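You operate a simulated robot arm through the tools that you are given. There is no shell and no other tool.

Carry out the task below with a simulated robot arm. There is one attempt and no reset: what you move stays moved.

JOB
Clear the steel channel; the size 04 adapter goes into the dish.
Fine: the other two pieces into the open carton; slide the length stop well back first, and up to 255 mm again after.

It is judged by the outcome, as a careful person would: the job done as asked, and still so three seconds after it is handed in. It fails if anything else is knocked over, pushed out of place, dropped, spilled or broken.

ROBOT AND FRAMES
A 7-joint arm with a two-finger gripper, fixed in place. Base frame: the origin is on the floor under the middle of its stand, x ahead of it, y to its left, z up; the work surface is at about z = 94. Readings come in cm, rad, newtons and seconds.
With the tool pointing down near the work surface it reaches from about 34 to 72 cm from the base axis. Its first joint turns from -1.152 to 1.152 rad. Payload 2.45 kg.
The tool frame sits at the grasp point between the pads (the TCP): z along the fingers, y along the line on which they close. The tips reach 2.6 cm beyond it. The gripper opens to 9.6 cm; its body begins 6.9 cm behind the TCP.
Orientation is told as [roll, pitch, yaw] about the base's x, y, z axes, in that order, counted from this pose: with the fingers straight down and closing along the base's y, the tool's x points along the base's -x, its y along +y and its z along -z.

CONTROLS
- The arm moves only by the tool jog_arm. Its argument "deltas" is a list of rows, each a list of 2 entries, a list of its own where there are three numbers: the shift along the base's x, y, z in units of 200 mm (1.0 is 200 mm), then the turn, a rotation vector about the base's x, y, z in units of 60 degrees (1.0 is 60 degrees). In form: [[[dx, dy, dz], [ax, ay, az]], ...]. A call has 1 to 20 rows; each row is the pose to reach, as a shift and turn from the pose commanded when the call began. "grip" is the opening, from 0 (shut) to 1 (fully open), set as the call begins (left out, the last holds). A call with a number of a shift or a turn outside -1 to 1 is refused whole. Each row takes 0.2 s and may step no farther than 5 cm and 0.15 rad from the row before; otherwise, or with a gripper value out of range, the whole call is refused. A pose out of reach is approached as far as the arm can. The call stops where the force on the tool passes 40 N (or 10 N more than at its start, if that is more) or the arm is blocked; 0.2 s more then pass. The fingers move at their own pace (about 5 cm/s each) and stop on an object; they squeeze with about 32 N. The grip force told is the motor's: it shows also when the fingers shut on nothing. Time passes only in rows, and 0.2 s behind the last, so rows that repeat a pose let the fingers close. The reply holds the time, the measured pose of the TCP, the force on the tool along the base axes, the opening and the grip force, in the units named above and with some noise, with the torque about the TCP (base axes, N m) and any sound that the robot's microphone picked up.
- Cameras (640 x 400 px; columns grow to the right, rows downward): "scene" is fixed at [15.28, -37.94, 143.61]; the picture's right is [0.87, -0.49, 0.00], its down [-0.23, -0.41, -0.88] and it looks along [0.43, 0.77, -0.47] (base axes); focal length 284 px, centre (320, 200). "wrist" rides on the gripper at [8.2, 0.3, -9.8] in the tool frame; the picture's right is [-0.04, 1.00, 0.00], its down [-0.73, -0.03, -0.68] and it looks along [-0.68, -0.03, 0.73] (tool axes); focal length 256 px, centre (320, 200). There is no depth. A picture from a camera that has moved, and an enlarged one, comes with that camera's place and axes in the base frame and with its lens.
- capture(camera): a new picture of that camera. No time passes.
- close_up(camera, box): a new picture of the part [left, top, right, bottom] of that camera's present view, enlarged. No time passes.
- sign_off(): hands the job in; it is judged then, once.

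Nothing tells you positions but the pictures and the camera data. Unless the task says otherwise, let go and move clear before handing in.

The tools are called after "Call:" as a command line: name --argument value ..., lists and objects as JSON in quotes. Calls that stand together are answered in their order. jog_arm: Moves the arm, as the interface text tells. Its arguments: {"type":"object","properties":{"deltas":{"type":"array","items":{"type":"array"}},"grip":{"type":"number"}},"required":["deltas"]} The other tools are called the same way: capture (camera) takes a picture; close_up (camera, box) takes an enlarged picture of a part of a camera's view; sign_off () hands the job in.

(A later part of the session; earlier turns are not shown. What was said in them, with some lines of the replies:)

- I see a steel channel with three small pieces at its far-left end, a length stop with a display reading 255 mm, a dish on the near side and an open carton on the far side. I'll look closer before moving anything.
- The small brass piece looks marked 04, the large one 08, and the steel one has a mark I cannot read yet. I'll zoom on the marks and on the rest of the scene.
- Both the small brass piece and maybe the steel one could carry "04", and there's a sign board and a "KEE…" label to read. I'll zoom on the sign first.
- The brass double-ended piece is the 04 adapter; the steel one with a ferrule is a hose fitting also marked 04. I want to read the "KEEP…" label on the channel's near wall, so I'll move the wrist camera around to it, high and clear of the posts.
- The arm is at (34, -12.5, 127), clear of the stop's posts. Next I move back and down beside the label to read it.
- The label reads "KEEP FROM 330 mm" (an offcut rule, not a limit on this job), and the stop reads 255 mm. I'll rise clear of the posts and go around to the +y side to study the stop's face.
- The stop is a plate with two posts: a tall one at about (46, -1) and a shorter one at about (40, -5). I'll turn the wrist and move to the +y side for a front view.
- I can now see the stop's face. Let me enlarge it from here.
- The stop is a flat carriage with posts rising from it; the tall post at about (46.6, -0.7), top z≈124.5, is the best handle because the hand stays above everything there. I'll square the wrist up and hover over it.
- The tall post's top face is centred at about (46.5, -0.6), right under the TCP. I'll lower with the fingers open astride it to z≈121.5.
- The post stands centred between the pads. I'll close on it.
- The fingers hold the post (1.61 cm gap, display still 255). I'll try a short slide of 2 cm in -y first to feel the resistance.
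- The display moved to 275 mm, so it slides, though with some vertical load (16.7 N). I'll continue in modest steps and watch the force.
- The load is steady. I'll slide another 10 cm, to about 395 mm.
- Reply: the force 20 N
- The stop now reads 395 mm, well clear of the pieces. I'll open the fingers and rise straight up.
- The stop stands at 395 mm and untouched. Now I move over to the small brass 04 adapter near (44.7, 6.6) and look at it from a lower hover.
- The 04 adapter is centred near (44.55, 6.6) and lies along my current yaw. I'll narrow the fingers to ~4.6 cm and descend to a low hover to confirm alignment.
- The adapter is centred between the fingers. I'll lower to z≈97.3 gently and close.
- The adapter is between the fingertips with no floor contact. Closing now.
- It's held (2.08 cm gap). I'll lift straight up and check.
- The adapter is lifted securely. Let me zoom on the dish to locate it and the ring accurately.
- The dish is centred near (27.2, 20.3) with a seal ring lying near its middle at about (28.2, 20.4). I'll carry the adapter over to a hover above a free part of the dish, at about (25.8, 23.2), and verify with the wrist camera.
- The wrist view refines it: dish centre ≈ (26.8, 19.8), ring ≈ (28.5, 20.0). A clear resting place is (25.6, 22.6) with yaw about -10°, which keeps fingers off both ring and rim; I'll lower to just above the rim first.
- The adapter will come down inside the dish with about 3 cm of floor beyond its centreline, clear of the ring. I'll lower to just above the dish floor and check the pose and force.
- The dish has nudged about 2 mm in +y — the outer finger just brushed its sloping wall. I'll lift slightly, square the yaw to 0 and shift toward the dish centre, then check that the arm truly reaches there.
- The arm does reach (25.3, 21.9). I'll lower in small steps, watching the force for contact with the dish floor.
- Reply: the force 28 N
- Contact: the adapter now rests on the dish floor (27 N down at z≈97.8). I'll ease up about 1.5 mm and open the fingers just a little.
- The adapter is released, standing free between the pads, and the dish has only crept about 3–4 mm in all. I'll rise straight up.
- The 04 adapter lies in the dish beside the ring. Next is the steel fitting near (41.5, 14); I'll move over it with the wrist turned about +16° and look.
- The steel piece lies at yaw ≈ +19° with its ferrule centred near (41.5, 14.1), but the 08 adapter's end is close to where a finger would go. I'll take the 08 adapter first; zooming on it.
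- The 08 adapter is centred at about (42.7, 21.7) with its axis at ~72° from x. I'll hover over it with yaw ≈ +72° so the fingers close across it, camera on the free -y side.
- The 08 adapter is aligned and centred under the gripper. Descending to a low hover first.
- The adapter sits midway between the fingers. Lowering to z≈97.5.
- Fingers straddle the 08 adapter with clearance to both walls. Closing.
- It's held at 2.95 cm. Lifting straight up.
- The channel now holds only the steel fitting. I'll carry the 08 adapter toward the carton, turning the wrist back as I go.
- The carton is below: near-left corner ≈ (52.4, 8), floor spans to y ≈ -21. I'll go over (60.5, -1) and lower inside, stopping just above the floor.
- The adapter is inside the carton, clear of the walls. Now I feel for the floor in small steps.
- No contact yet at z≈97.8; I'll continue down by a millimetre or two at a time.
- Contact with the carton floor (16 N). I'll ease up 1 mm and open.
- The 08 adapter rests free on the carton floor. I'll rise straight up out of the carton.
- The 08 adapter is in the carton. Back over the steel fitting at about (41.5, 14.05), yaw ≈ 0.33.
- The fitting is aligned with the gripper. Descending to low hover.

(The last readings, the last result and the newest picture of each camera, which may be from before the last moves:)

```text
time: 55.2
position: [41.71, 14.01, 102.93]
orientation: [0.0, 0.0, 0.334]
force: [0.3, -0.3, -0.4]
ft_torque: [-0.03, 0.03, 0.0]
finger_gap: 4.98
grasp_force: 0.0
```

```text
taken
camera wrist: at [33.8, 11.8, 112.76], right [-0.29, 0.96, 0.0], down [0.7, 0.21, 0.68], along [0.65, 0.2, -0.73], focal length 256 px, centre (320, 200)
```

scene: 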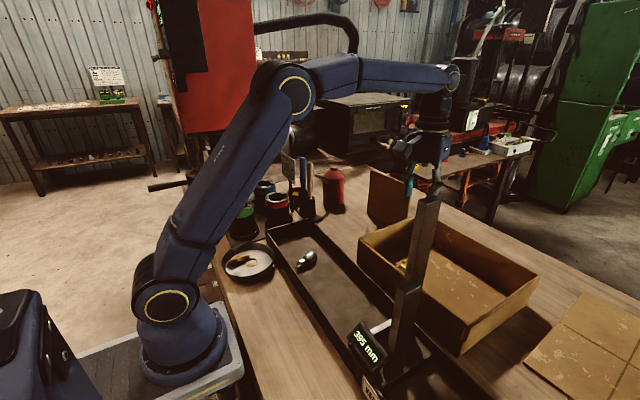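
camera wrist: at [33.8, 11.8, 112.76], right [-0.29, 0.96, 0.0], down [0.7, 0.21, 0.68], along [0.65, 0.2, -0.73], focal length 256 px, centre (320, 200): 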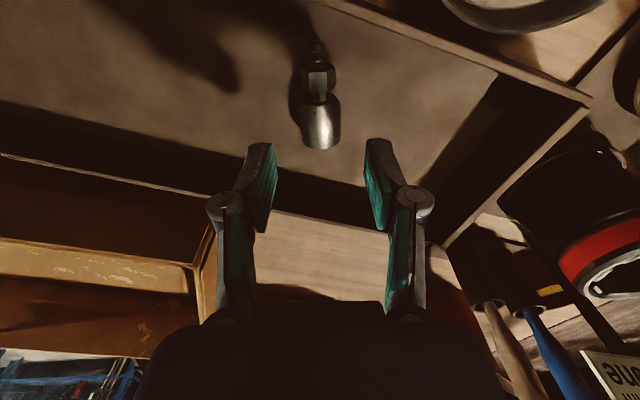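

Centred over the ferrule; lowering to z≈97.5 and then closing.

Call:
jog_arm --deltas '[[[-0.008, 0.003, -0.08], [0, 0, 0]], [[-0.012, 0.003, -0.15], [0, 0, 0]], [[-0.012, 0.003, -0.21], [0, 0, 0]], [[-0.012, 0.003, -0.25], [0, 0, 0]], [[-0.012, 0.003, -0.27], [0, 0, 0]]]'

Call:
capture --camera "wrist"

Call:
close_up --camera "scene" --box '[250, 190, 370, 290]'

```text
time: 56.4
position: [41.2, 14.16, 97.49]
orientation: [-0.001, 0.0, 0.334]
force: [-0.6, -0.1, 0.7]
ft_torque: [0.0, -0.04, -0.02]
finger_gap: 5.0
grasp_force: 0.0
```

```text
taken
camera wrist: at [33.48, 11.87, 107.35], right [-0.29, 0.96, 0.0], down [0.7, 0.21, 0.68], along [0.65, 0.2, -0.73], focal length 256 px, centre (320, 200)
```

wrist: 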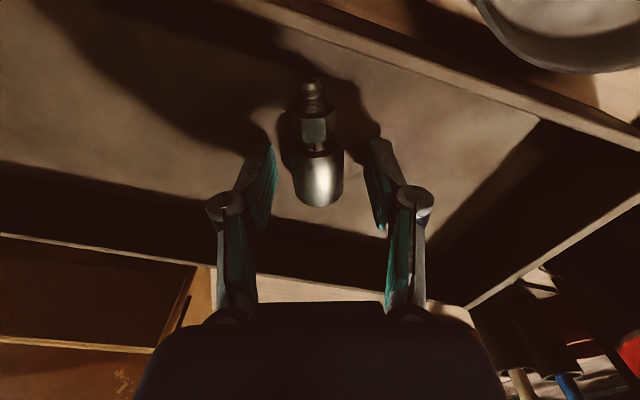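

```text
4.00 times, centred on (310, 240) of scene
camera zoom: at [15.28, -37.94, 143.61], right [0.87, -0.49, 0.0], down [-0.23, -0.41, -0.88], along [0.43, 0.77, -0.47], focal length 1138 px, centre (360, 40)
```

zoom: 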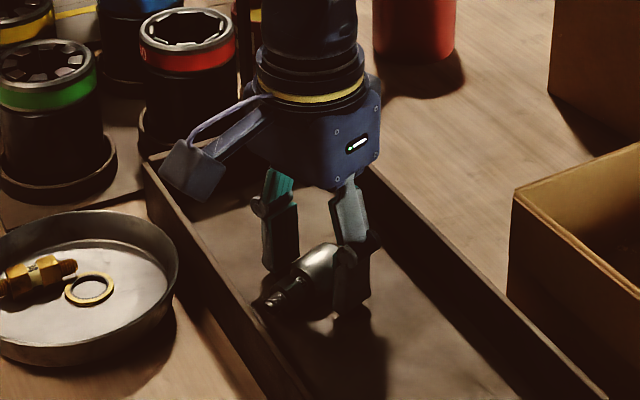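

Call:
jog_arm --deltas '[[[0, 0, 0], [0, 0, 0]], [[0, 0, 0], [0, 0, 0]], [[0, 0, 0], [0, 0, 0]], [[0, 0, 0], [0, 0, 0]]]' --grip 0

Call:
capture --camera "wrist"

```text
time: 57.4
position: [41.21, 14.08, 97.42]
orientation: [-0.001, 0.0, 0.336]
force: [0.1, -0.2, 0.6]
ft_torque: [-0.02, 0.03, 0.02]
finger_gap: 2.7
grasp_force: 31.7
```

```text
taken
camera wrist: at [33.48, 11.87, 107.37], right [-0.29, 0.96, 0.0], down [0.7, 0.21, 0.68], along [0.65, 0.2, -0.73], focal length 256 px, centre (320, 200)
```

wrist: 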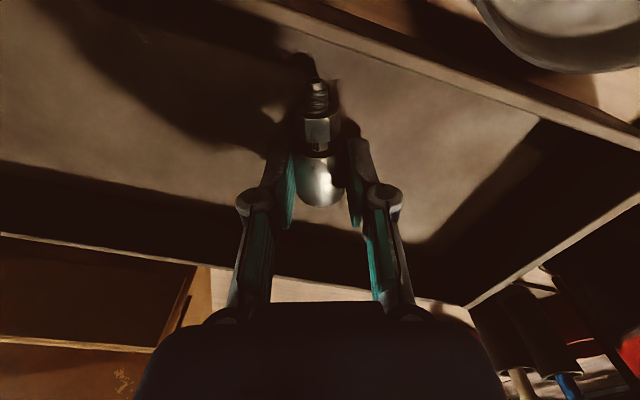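

The ferrule is held (2.70 cm). Lifting straight up.

Call:
jog_arm --deltas '[[[0, 0, 0.04], [0, 0, 0]], [[0, 0, 0.12], [0, 0, 0]], [[0, 0, 0.26], [0, 0, 0]], [[0, 0, 0.44], [0, 0, 0]], [[0, 0, 0.64], [0, 0, 0]], [[0, 0, 0.82], [0, 0, 0]], [[0, 0, 0.98], [0, 0, 0]]]'

Call:
capture --camera "wrist"

Call:
capture --camera "scene"

```text
time: 59.0
position: [41.35, 14.09, 117.12]
orientation: [0.0, -0.001, 0.333]
force: [0.2, -0.2, -0.3]
ft_torque: [0.0, -0.01, -0.02]
finger_gap: 2.67
grasp_force: 31.4
```

```text
taken
camera wrist: at [33.57, 11.84, 126.99], right [-0.29, 0.96, 0.0], down [0.7, 0.21, 0.68], along [0.65, 0.2, -0.73], focal length 256 px, centre (320, 200)
```

wrist: 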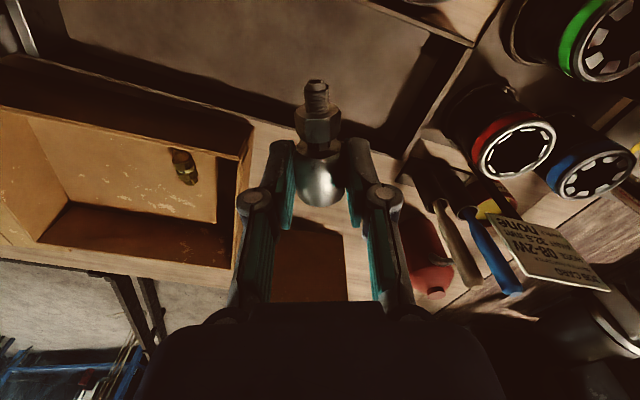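

```text
taken
```

scene: 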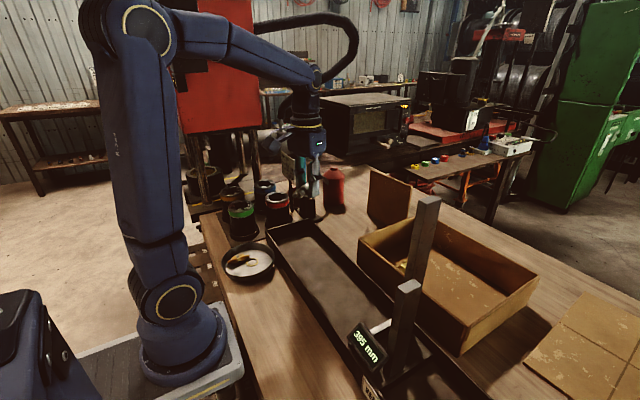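

The channel is empty now. I'll carry the fitting to a free part of the carton, about (66.5, -5), well away from the 08 adapter and the tall post.

Call:
jog_arm --deltas '[[[0.08, -0.06, 0.02], [0, 0, 0]], [[0.2, -0.15, 0.02], [0, 0, 0]], [[0.34, -0.26, 0.02], [0, 0, 0]], [[0.48, -0.365, 0.02], [0, 0, 0]], [[0.62, -0.47, 0.02], [0, 0, 0]], [[0.76, -0.575, 0.02], [0, 0, 0]], [[0.88, -0.67, 0.02], [0, 0, 0]], [[0.95, -0.72, 0.02], [0, 0, 0]]]'

Call:
capture --camera "wrist"

```text
time: 60.8
position: [60.16, -0.39, 117.74]
orientation: [0.001, 0.001, 0.335]
force: [0.5, 0.8, -0.6]
ft_torque: [0.01, -0.02, 0.0]
finger_gap: 2.67
grasp_force: 31.9
```

```text
taken
camera wrist: at [52.39, -2.68, 127.58], right [-0.29, 0.96, 0.0], down [0.7, 0.21, 0.68], along [0.65, 0.2, -0.73], focal length 256 px, centre (320, 200)
```

wrist: 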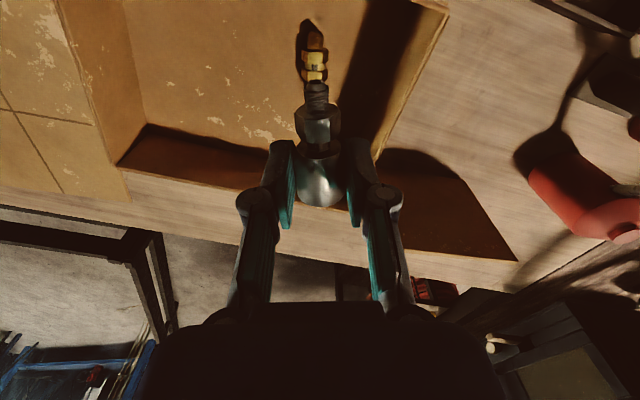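

The 08 adapter sits at (60, -1) as expected. I'll continue to (66.5, -5.5) and lower.

Call:
jog_arm --deltas '[[[0.1, -0.08, 0], [0, 0, 0]], [[0.22, -0.18, 0], [0, 0, 0]], [[0.317, -0.255, 0], [0, 0, 0]], [[0.317, -0.255, -0.15], [0, 0, 0]], [[0.317, -0.255, -0.35], [0, 0, 0]], [[0.317, -0.255, -0.55], [0, 0, 0]], [[0.317, -0.255, -0.72], [0, 0, 0]], [[0.317, -0.255, -0.84], [0, 0, 0]], [[0.317, -0.255, -0.9], [0, 0, 0]]]'

Call:
capture --camera "wrist"

Call:
capture --camera "scene"

```text
time: 62.8
position: [66.7, -5.33, 99.57]
orientation: [0.001, 0.001, 0.336]
force: [1.2, 0.5, -0.7]
ft_torque: [0.0, 0.01, 0.0]
finger_gap: 2.69
grasp_force: 31.9
```

```text
taken
camera wrist: at [58.93, -7.66, 109.41], right [-0.29, 0.96, 0.0], down [0.7, 0.21, 0.68], along [0.65, 0.2, -0.73], focal length 256 px, centre (320, 200)
```

wrist: 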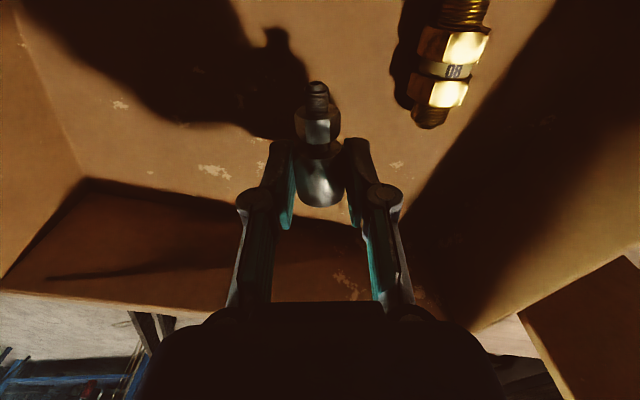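

```text
taken
```

scene: 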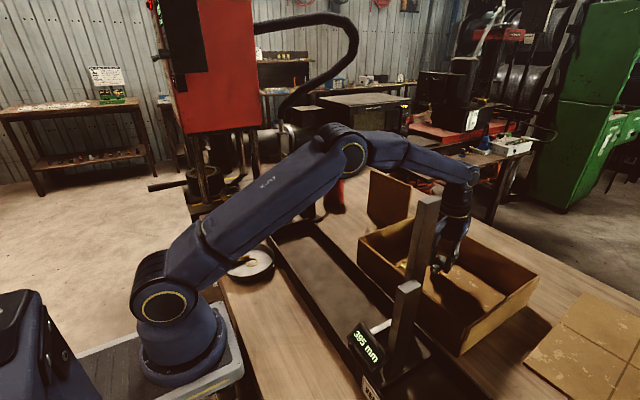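

Inside the carton with space all round. Feeling for the floor in small steps again.

Call:
jog_arm --deltas '[[[0, 0, -0.04], [0, 0, 0]], [[0, 0, -0.07], [0, 0, 0]], [[0, 0, -0.09], [0, 0, 0]], [[0, 0, -0.1], [0, 0, 0]]]'

```text
time: 63.8
position: [66.69, -5.45, 97.62]
orientation: [0.001, 0.0, 0.335]
force: [-1.0, -0.9, 0.3]
ft_torque: [0.02, 0.0, -0.03]
finger_gap: 2.68
grasp_force: 32.5
```

Call:
jog_arm --deltas '[[[0, 0, -0.007], [0, 0, 0]], [[0, 0, -0.014], [0, 0, 0]]]'

```text
time: 64.4
position: [66.69, -5.6, 97.35]
orientation: [0.001, -0.002, 0.336]
force: [-0.1, 0.4, 2.6]
ft_torque: [0.02, 0.03, 0.0]
finger_gap: 2.67
grasp_force: 32.3
```

Call:
jog_arm --deltas '[[[0, 0, -0.006], [0, 0, 0]], [[0, 0, -0.01], [0, 0, 0]]]'

```text
time: 65.0
position: [66.67, -5.59, 97.36]
orientation: [-0.002, -0.004, 0.335]
force: [-4.0, 0.2, 20.4]
ft_torque: [-0.01, 0.16, -0.01]
finger_gap: 2.7
grasp_force: 32.0
```

The fitting touches the carton floor (20 N). Easing up a millimetre and opening.

Call:
jog_arm --deltas '[[[0, 0, 0.005], [0, 0, 0]], [[0, 0, 0.007], [0, 0, 0]]]'

Call:
jog_arm --deltas '[[[0, 0, 0], [0, 0, 0]], [[0, 0, 0], [0, 0, 0]], [[0, 0, 0], [0, 0, 0]]]' --grip 0.42

Call:
capture --camera "wrist"

```text
time: 65.6
position: [66.75, -5.42, 97.32]
orientation: [-0.001, -0.002, 0.335]
force: [-1.3, -0.8, 18.6]
ft_torque: [-0.01, 0.02, -0.02]
finger_gap: 2.71
grasp_force: 31.5
```

```text
time: 66.4
position: [66.64, -5.47, 97.16]
orientation: [-0.001, -0.001, 0.333]
force: [-0.1, -0.8, -0.2]
ft_torque: [0.0, -0.01, 0.0]
finger_gap: 4.04
grasp_force: 0.1
```

```text
taken
camera wrist: at [58.81, -7.7, 107.08], right [-0.29, 0.96, 0.0], down [0.7, 0.21, 0.68], along [0.65, 0.2, -0.73], focal length 256 px, centre (320, 200)
```

wrist: 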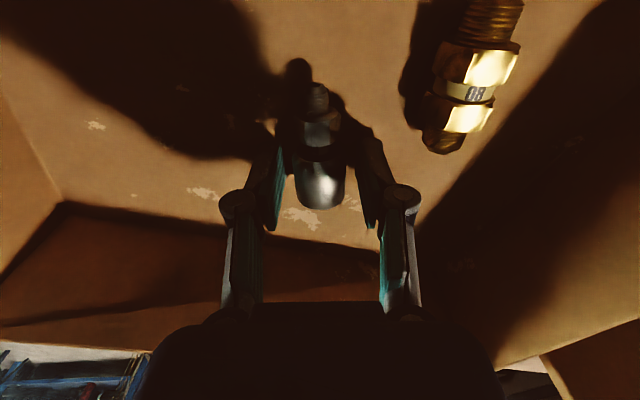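

The fitting is released and lying on the carton floor. Rising straight up.

Call:
jog_arm --deltas '[[[0, 0, 0.04], [0, 0, 0]], [[0, 0, 0.12], [0, 0, 0]], [[0, 0, 0.28], [0, 0, 0]], [[0, 0, 0.48], [0, 0, 0]], [[0, 0, 0.68], [0, 0, 0]], [[0, 0, 0.88], [0, 0, 0]], [[0, 0, 1.0], [0, 0, 0]]]'

Call:
capture --camera "wrist"

Call:
capture --camera "scene"

```text
time: 68.0
position: [66.51, -5.56, 117.44]
orientation: [0.0, 0.001, 0.335]
force: [0.3, -0.1, 1.0]
ft_torque: [0.01, -0.03, -0.01]
finger_gap: 4.03
grasp_force: 0.0
```

```text
taken
camera wrist: at [58.62, -7.78, 127.3], right [-0.29, 0.96, 0.0], down [0.7, 0.21, 0.68], along [0.65, 0.2, -0.73], focal length 256 px, centre (320, 200)
```

wrist: 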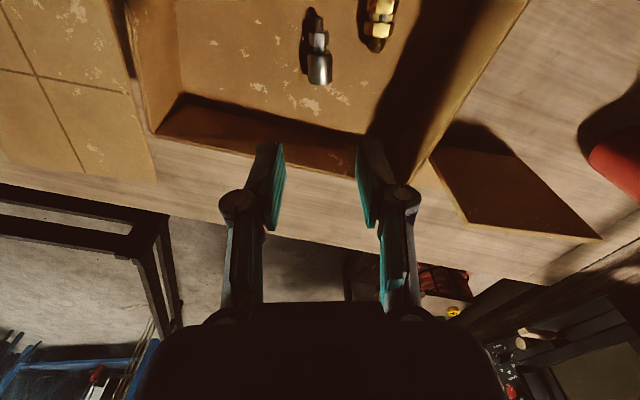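

```text
taken
```

scene: 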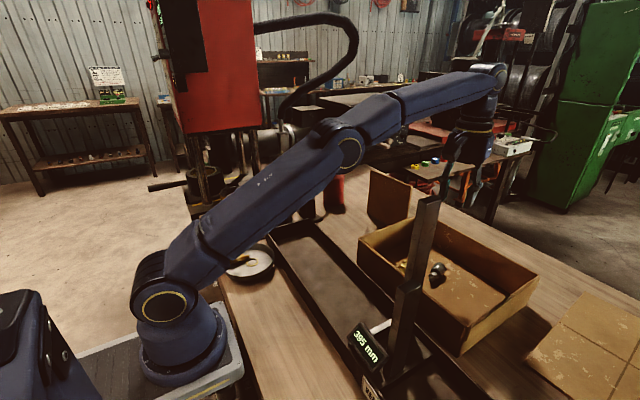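

Both pieces are in the carton. Now back to the stop: I'll rise to z≈134, square the wrist and go over the tall post at (46.5, -14.7).

Call:
jog_arm --deltas '[[[-0.05, 0, 0.2], [0, 0, 0]], [[-0.12, 0, 0.4], [0, 0, -0.05]], [[-0.2, 0, 0.6], [0, 0, -0.1]], [[-0.3, 0, 0.8], [0, 0, -0.16]], [[-0.45, -0.1, 0.83], [0, 0, -0.22]], [[-0.62, -0.2, 0.83], [0, 0, -0.28]], [[-0.78, -0.3, 0.83], [0, 0, -0.32]], [[-0.92, -0.4, 0.83], [0, 0, -0.32]], [[-1.0, -0.457, 0.83], [0, 0, -0.32]]]' --grip 1

Call:
capture --camera "wrist"

Call:
capture --camera "scene"

```text
time: 70.0
position: [46.48, -14.63, 133.87]
orientation: [0.0, 0.0, -0.002]
force: [-0.7, 0.0, 0.0]
ft_torque: [0.05, 0.02, -0.04]
finger_gap: 9.61
grasp_force: 0.1
out of reach, approached as far as the arm can: row 1, 2, 3, 4, 5, 6
```

```text
taken
camera wrist: at [38.34, -14.16, 143.72], right [0.04, 1.0, 0.0], down [0.73, -0.03, 0.68], along [0.68, -0.03, -0.73], focal length 256 px, centre (320, 200)
```

wrist: 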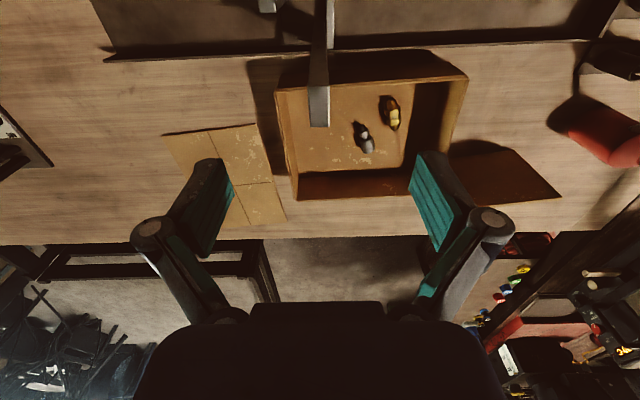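

```text
taken
```

scene: 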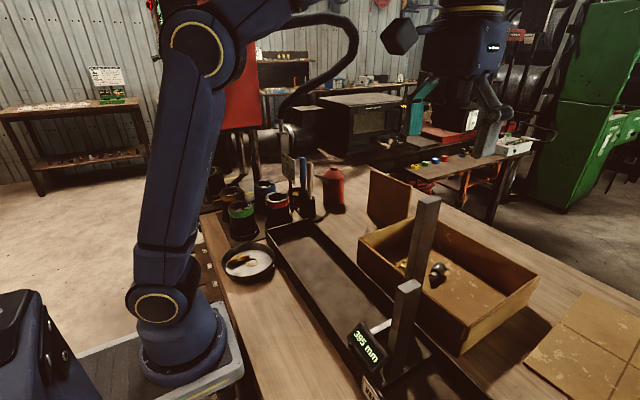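

Everything is where it should be and the post is again between the open fingers. Descend and close on it as before.

Call:
jog_arm --deltas '[[[0, 0, -0.15], [0, 0, 0]], [[0, 0, -0.3], [0, 0, 0]], [[0, 0, -0.42], [0, 0, 0]], [[0, 0, -0.52], [0, 0, 0]], [[0, 0, -0.58], [0, 0, 0]], [[0, 0, -0.615], [0, 0, 0]]]'

Call:
capture --camera "wrist"

```text
time: 71.4
position: [46.67, -14.54, 121.6]
orientation: [-0.001, 0.0, 0.001]
force: [-0.6, -0.2, 0.7]
ft_torque: [-0.02, -0.03, -0.01]
finger_gap: 9.58
grasp_force: 0.1
```

```text
taken
camera wrist: at [38.48, -14.14, 131.35], right [0.04, 1.0, 0.0], down [0.73, -0.03, 0.68], along [0.68, -0.03, -0.73], focal length 256 px, centre (320, 200)
```

wrist: 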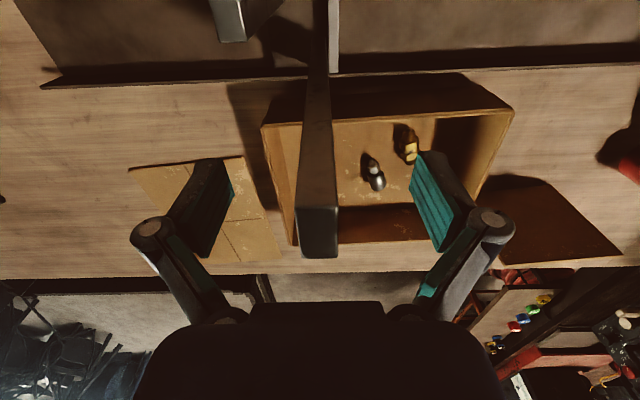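

Call:
jog_arm --deltas '[[[0, 0, 0], [0, 0, 0]], [[0, 0, 0], [0, 0, 0]], [[0, 0, 0], [0, 0, 0]], [[0, 0, 0], [0, 0, 0]], [[0, 0, 0], [0, 0, 0]], [[0, 0, 0], [0, 0, 0]]]' --grip 0

Call:
close_up --camera "scene" --box '[320, 270, 440, 370]'

```text
time: 72.8
position: [46.64, -14.66, 121.51]
orientation: [0.001, -0.002, 0.001]
force: [-0.6, -3.0, -1.3]
ft_torque: [-0.17, -0.26, -0.07]
finger_gap: 1.6
grasp_force: 41.8
```

```text
4.00 times, centred on (380, 320) of scene
camera zoom: at [15.28, -37.95, 143.61], right [0.87, -0.49, 0.0], down [-0.23, -0.41, -0.88], along [0.43, 0.77, -0.47], focal length 1138 px, centre (80, -280)
```

zoom: 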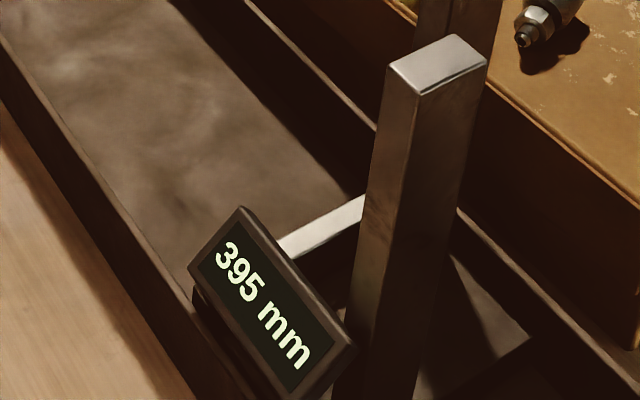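

Post held, display 395. I'll slide it 12 cm in +y, then finish in small steps against the display.

Call:
jog_arm --deltas '[[[0, 0.03, 0], [0, 0, 0]], [[0, 0.06, 0], [0, 0, 0]], [[0, 0.09, 0], [0, 0, 0]], [[0, 0.12, 0], [0, 0, 0]], [[0, 0.15, 0], [0, 0, 0]], [[0, 0.18, 0], [0, 0, 0]], [[0, 0.21, 0], [0, 0, 0]], [[0, 0.24, 0], [0, 0, 0]], [[0, 0.27, 0], [0, 0, 0]], [[0, 0.3, 0], [0, 0, 0]], [[0, 0.33, 0], [0, 0, 0]], [[0, 0.36, 0], [0, 0, 0]], [[0, 0.39, 0], [0, 0, 0]], [[0, 0.42, 0], [0, 0, 0]], [[0, 0.45, 0], [0, 0, 0]], [[0, 0.48, 0], [0, 0, 0]], [[0, 0.51, 0], [0, 0, 0]], [[0, 0.54, 0], [0, 0, 0]], [[0, 0.57, 0], [0, 0, 0]], [[0, 0.6, 0], [0, 0, 0]]]'

Call:
close_up --camera "scene" --box '[290, 240, 410, 340]'

```text
time: 77.0
position: [46.63, -2.51, 121.32]
orientation: [0.002, 0.0, 0.003]
force: [-5.7, 0.3, -8.0]
ft_torque: [0.08, 0.9, -0.15]
finger_gap: 1.57
grasp_force: 41.9
```

```text
4.00 times, centred on (350, 290) of scene
camera zoom: at [15.28, -37.94, 143.61], right [0.87, -0.49, 0.0], down [-0.23, -0.41, -0.88], along [0.43, 0.77, -0.47], focal length 1138 px, centre (200, -160)
```

zoom: 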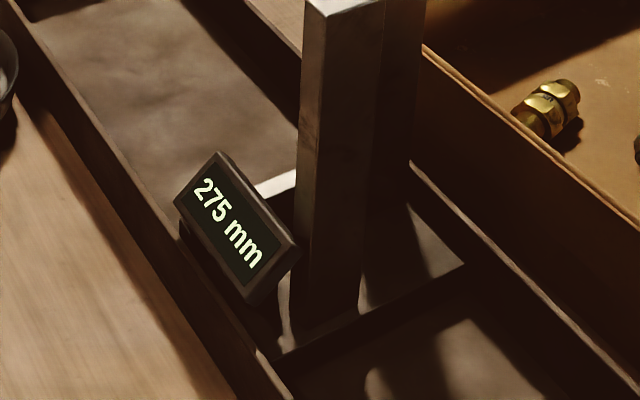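

Reads 275 mm. 18 mm more, then fine adjust.

Call:
jog_arm --deltas '[[[0, 0.02, 0], [0, 0, 0]], [[0, 0.04, 0], [0, 0, 0]], [[0, 0.06, 0], [0, 0, 0]], [[0, 0.08, 0], [0, 0, 0]], [[0, 0.09, 0], [0, 0, 0]], [[0, 0.09, 0], [0, 0, 0]]]'

Call:
close_up --camera "scene" --box '[310, 260, 370, 310]'

```text
time: 78.4
position: [46.72, -0.8, 121.54]
orientation: [0.001, 0.002, 0.0]
force: [-8.9, -0.9, -14.1]
ft_torque: [-0.06, -0.73, -0.09]
finger_gap: 1.58
grasp_force: 41.9
```

```text
8.00 times, centred on (340, 285) of scene
camera zoom: at [15.27, -37.95, 143.61], right [0.87, -0.49, 0.0], down [-0.23, -0.41, -0.88], along [0.43, 0.77, -0.47], focal length 2276 px, centre (160, -480)
```

zoom: 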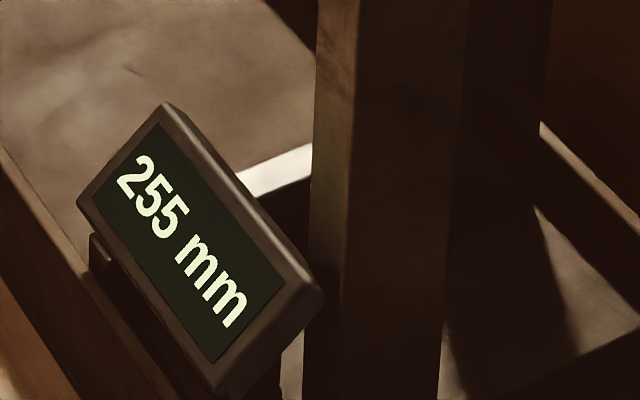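

The display already reads 255 mm after 18 mm, so it may be rounding coarsely. I'll step 1 mm back to learn the display's resolution.

Call:
jog_arm --deltas '[[[0, -0.005, 0], [0, 0, 0]], [[0, -0.005, 0], [0, 0, 0]]]'

Call:
close_up --camera "scene" --box '[310, 260, 370, 310]'

```text
time: 79.0
position: [46.7, -0.78, 121.41]
orientation: [0.0, 0.0, 0.001]
force: [-7.2, 2.2, -13.7]
ft_torque: [0.13, -0.22, -0.04]
finger_gap: 1.58
grasp_force: 41.6
```

```text
8.00 times, centred on (340, 285) of scene
camera zoom: at [15.28, -37.93, 143.61], right [0.87, -0.49, 0.0], down [-0.23, -0.41, -0.88], along [0.43, 0.77, -0.47], focal length 2276 px, centre (160, -480)
```

zoom: 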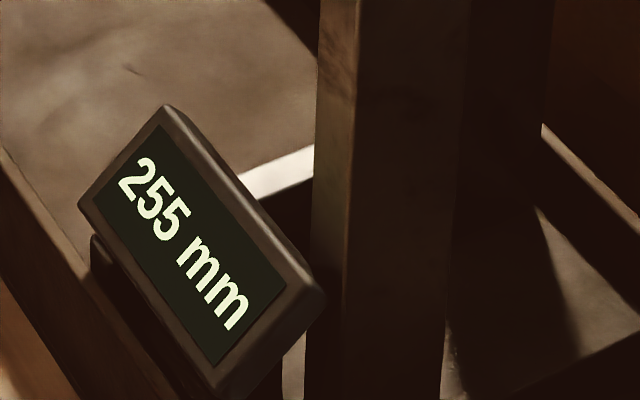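

The stop moved slightly but the display stays 255, so it rounds to 5 mm. I'll step back by 1 mm until it flips to 260 (257.5), to then centre precisely.

Call:
jog_arm --deltas '[[[0, -0.005, 0], [0, 0, 0]], [[0, -0.005, 0], [0, 0, 0]]]'

Call:
close_up --camera "scene" --box '[310, 260, 370, 310]'

```text
time: 79.6
position: [46.63, -1.0, 121.59]
orientation: [-0.001, 0.003, 0.0]
force: [-7.6, 2.5, -19.6]
ft_torque: [0.04, -0.44, -0.03]
finger_gap: 1.61
grasp_force: 41.5
```

```text
8.00 times, centred on (340, 285) of scene
camera zoom: at [15.28, -37.93, 143.61], right [0.87, -0.49, 0.0], down [-0.23, -0.41, -0.88], along [0.43, 0.77, -0.47], focal length 2276 px, centre (160, -480)
```

zoom: 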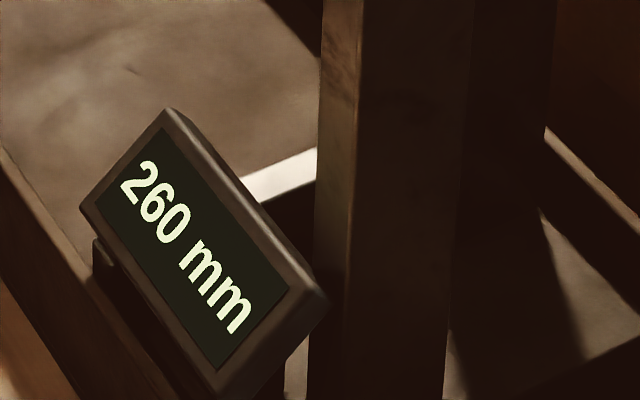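

It flipped to 260, so I'm now just past 257.5 mm. Moving +3 mm should centre it on 255; I'll compare with the first picture too.

Call:
jog_arm --deltas '[[[0, 0.005, 0], [0, 0, 0]], [[0, 0.01, 0], [0, 0, 0]], [[0, 0.015, 0], [0, 0, 0]], [[0, 0.015, 0], [0, 0, 0]]]'

Call:
close_up --camera "scene" --box '[310, 260, 370, 310]'

Call:
close_up --camera "scene" --box '[220, 200, 400, 320]'

```text
time: 80.6
position: [46.71, -0.8, 121.47]
orientation: [0.0, -0.002, -0.002]
force: [-1.9, -2.9, -6.8]
ft_torque: [-0.07, 1.23, -0.06]
finger_gap: 1.58
grasp_force: 41.7
```

```text
8.00 times, centred on (340, 285) of scene
camera zoom: at [15.28, -37.95, 143.61], right [0.87, -0.49, 0.0], down [-0.23, -0.41, -0.88], along [0.43, 0.77, -0.47], focal length 2276 px, centre (160, -480)
```

zoom: 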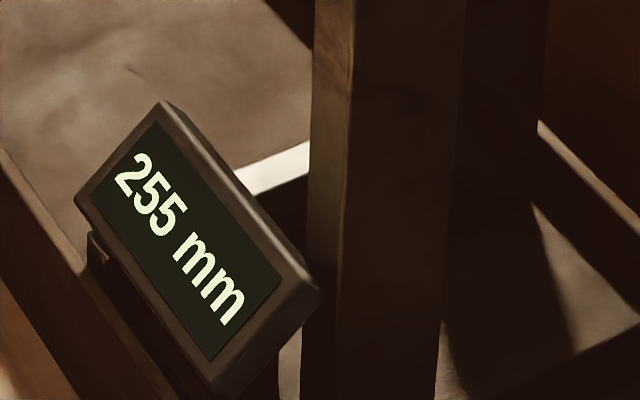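

```text
3.33 times, centred on (310, 260) of scene
camera zoom: at [15.28, -37.95, 143.61], right [0.87, -0.49, 0.0], down [-0.23, -0.41, -0.88], along [0.43, 0.77, -0.47], focal length 948 px, centre (353, 0)
```

zoom: 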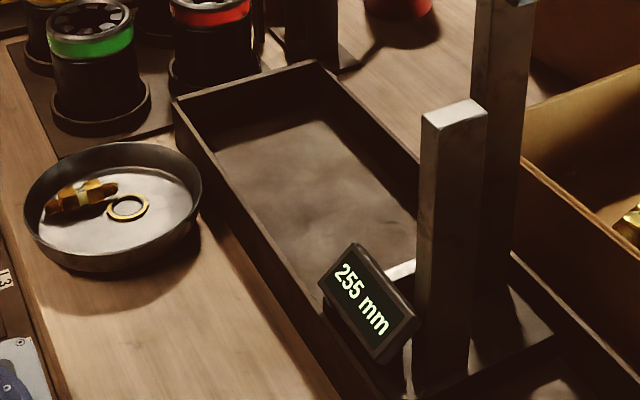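

The display reads 255 and the stop's outline matches the very first picture. I'll let go and rise clear.

Call:
jog_arm --deltas '[[[0, 0, 0], [0, 0, 0]], [[0, 0, 0], [0, 0, 0]], [[0, 0, 0], [0, 0, 0]], [[0, 0, 0], [0, 0, 0]], [[0, 0, 0.05], [0, 0, 0]], [[0, 0, 0.15], [0, 0, 0]], [[0, 0, 0.3], [0, 0, 0]], [[0, 0, 0.5], [0, 0, 0]], [[0, 0, 0.65], [0, 0, 0]]]' --grip 1

Call:
close_up --camera "scene" --box '[310, 260, 370, 310]'

Call:
capture --camera "scene"

Call:
capture --camera "wrist"

```text
time: 82.6
position: [46.42, -0.62, 134.66]
orientation: [0.002, 0.0, 0.0]
force: [0.6, 0.4, 0.2]
ft_torque: [0.0, -0.01, 0.01]
finger_gap: 9.6
grasp_force: 0.0
```

```text
8.00 times, centred on (340, 285) of scene
camera zoom: at [15.28, -37.94, 143.61], right [0.87, -0.49, 0.0], down [-0.23, -0.41, -0.88], along [0.43, 0.77, -0.47], focal length 2276 px, centre (160, -480)
```

zoom: 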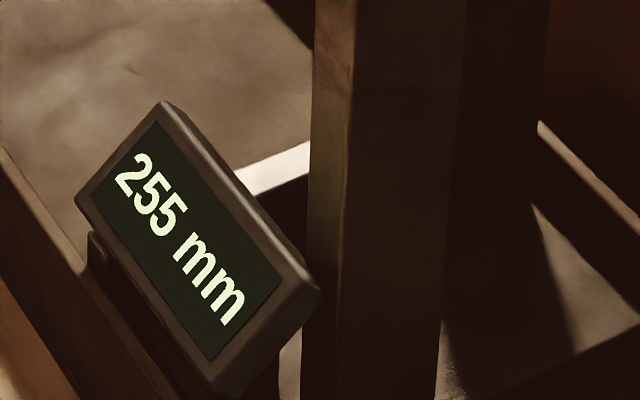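

```text
taken
```

scene: 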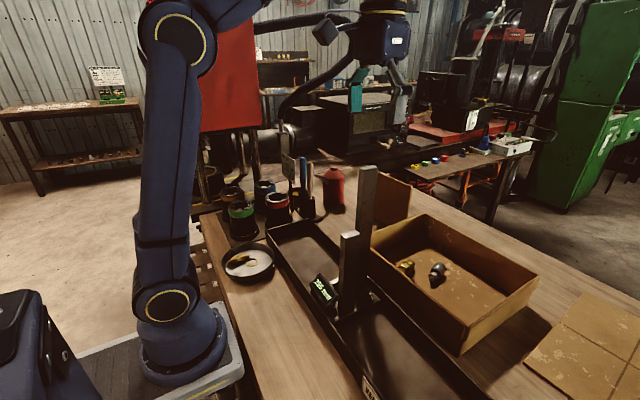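

```text
taken
camera wrist: at [38.33, -0.06, 144.66], right [0.04, 1.0, 0.0], down [0.73, -0.03, 0.68], along [0.68, -0.03, -0.73], focal length 256 px, centre (320, 200)
```

wrist: 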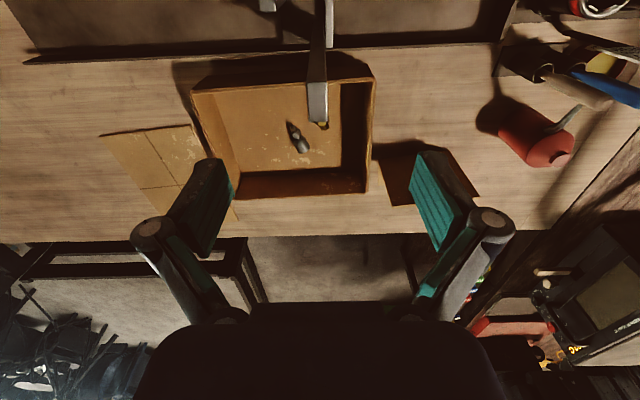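

The stop holds at 255 mm; the 04 adapter is in the dish and the other two are in the carton. I'll retreat to the starting area, clear of everything, and take a last look.

Call:
jog_arm --deltas '[[[-0.1, 0.08, 0], [0, 0, 0]], [[-0.2, 0.17, 0], [0, 0, 0]], [[-0.3, 0.26, 0], [0, 0, 0]], [[-0.4, 0.34, 0], [0, 0, 0]], [[-0.475, 0.4, 0], [0, 0, 0]], [[-0.475, 0.4, 0], [0, 0, 0]]]'

Call:
close_up --camera "scene" --box '[200, 190, 400, 320]'

Call:
close_up --camera "scene" --box '[350, 160, 550, 360]'

Call:
capture --camera "wrist"

```text
time: 84.0
position: [37.11, 7.38, 134.73]
orientation: [0.0, 0.0, -0.001]
force: [0.3, -0.2, -0.8]
ft_torque: [0.01, 0.02, 0.0]
finger_gap: 9.59
grasp_force: 0.0
```

```text
3.08 times, centred on (300, 255) of scene
camera zoom: at [15.28, -37.94, 143.61], right [0.87, -0.49, 0.0], down [-0.23, -0.41, -0.88], along [0.43, 0.77, -0.47], focal length 875 px, centre (382, 31)
```

zoom: 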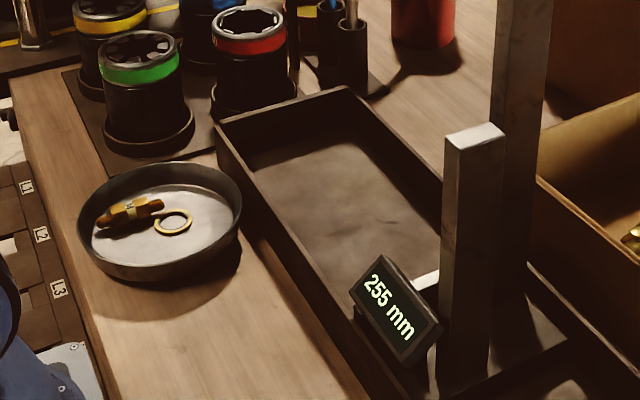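

```text
2.00 times, centred on (450, 260) of scene
camera zoom: at [15.28, -37.94, 143.61], right [0.87, -0.49, 0.0], down [-0.23, -0.41, -0.88], along [0.43, 0.77, -0.47], focal length 569 px, centre (60, 80)
```

zoom: 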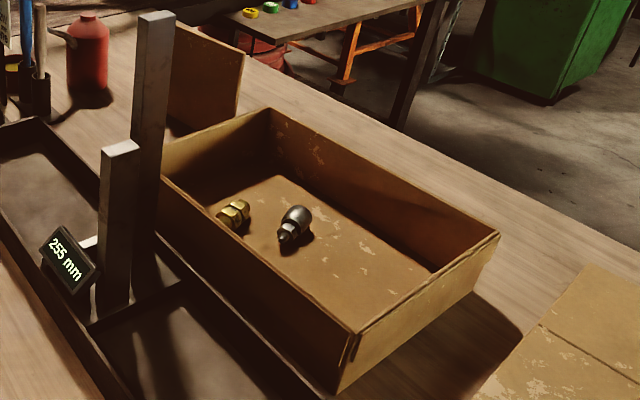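

```text
taken
camera wrist: at [29.02, 7.82, 144.53], right [0.04, 1.0, 0.0], down [0.73, -0.03, 0.68], along [0.68, -0.03, -0.73], focal length 256 px, centre (320, 200)
```

wrist: 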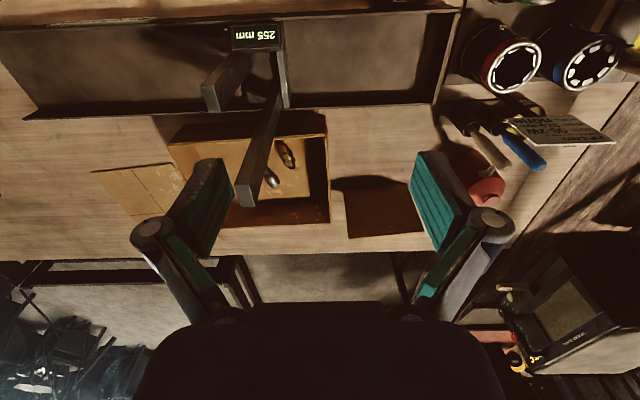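

The channel is empty, with the 04 adapter in the dish and the 08 adapter and steel fitting in the carton. The stop stands at 255 mm, nothing is knocked over, and the arm is clear, so I'm handing the job in.

Call:
sign_off

```text
The job is handed in.
```

The steel channel is clear, and I've handed the job in with the arm open and out of the way.

- **Size 04 adapter:** the small brass piece marked 04 is in the dish, next to the ring that was already there.
- **Other two pieces:** the 08 adapter and the steel hose fitting are lying on the floor of the open carton. The steel fitting is also marked 04. I took it for a hose fitting, not an adapter, because it has a crimp sleeve.
- **Length stop:** I slid it back to 395 mm before picking anything up, then returned it. It reads 255 mm. The display rounds to 5 mm, so I centred the stop by finding where it changes to 260. I expect it to be within about 1 mm.

While I was placing the adapter, a finger brushed the dish and moved it about 4 mm. Nothing else was moved or knocked over.
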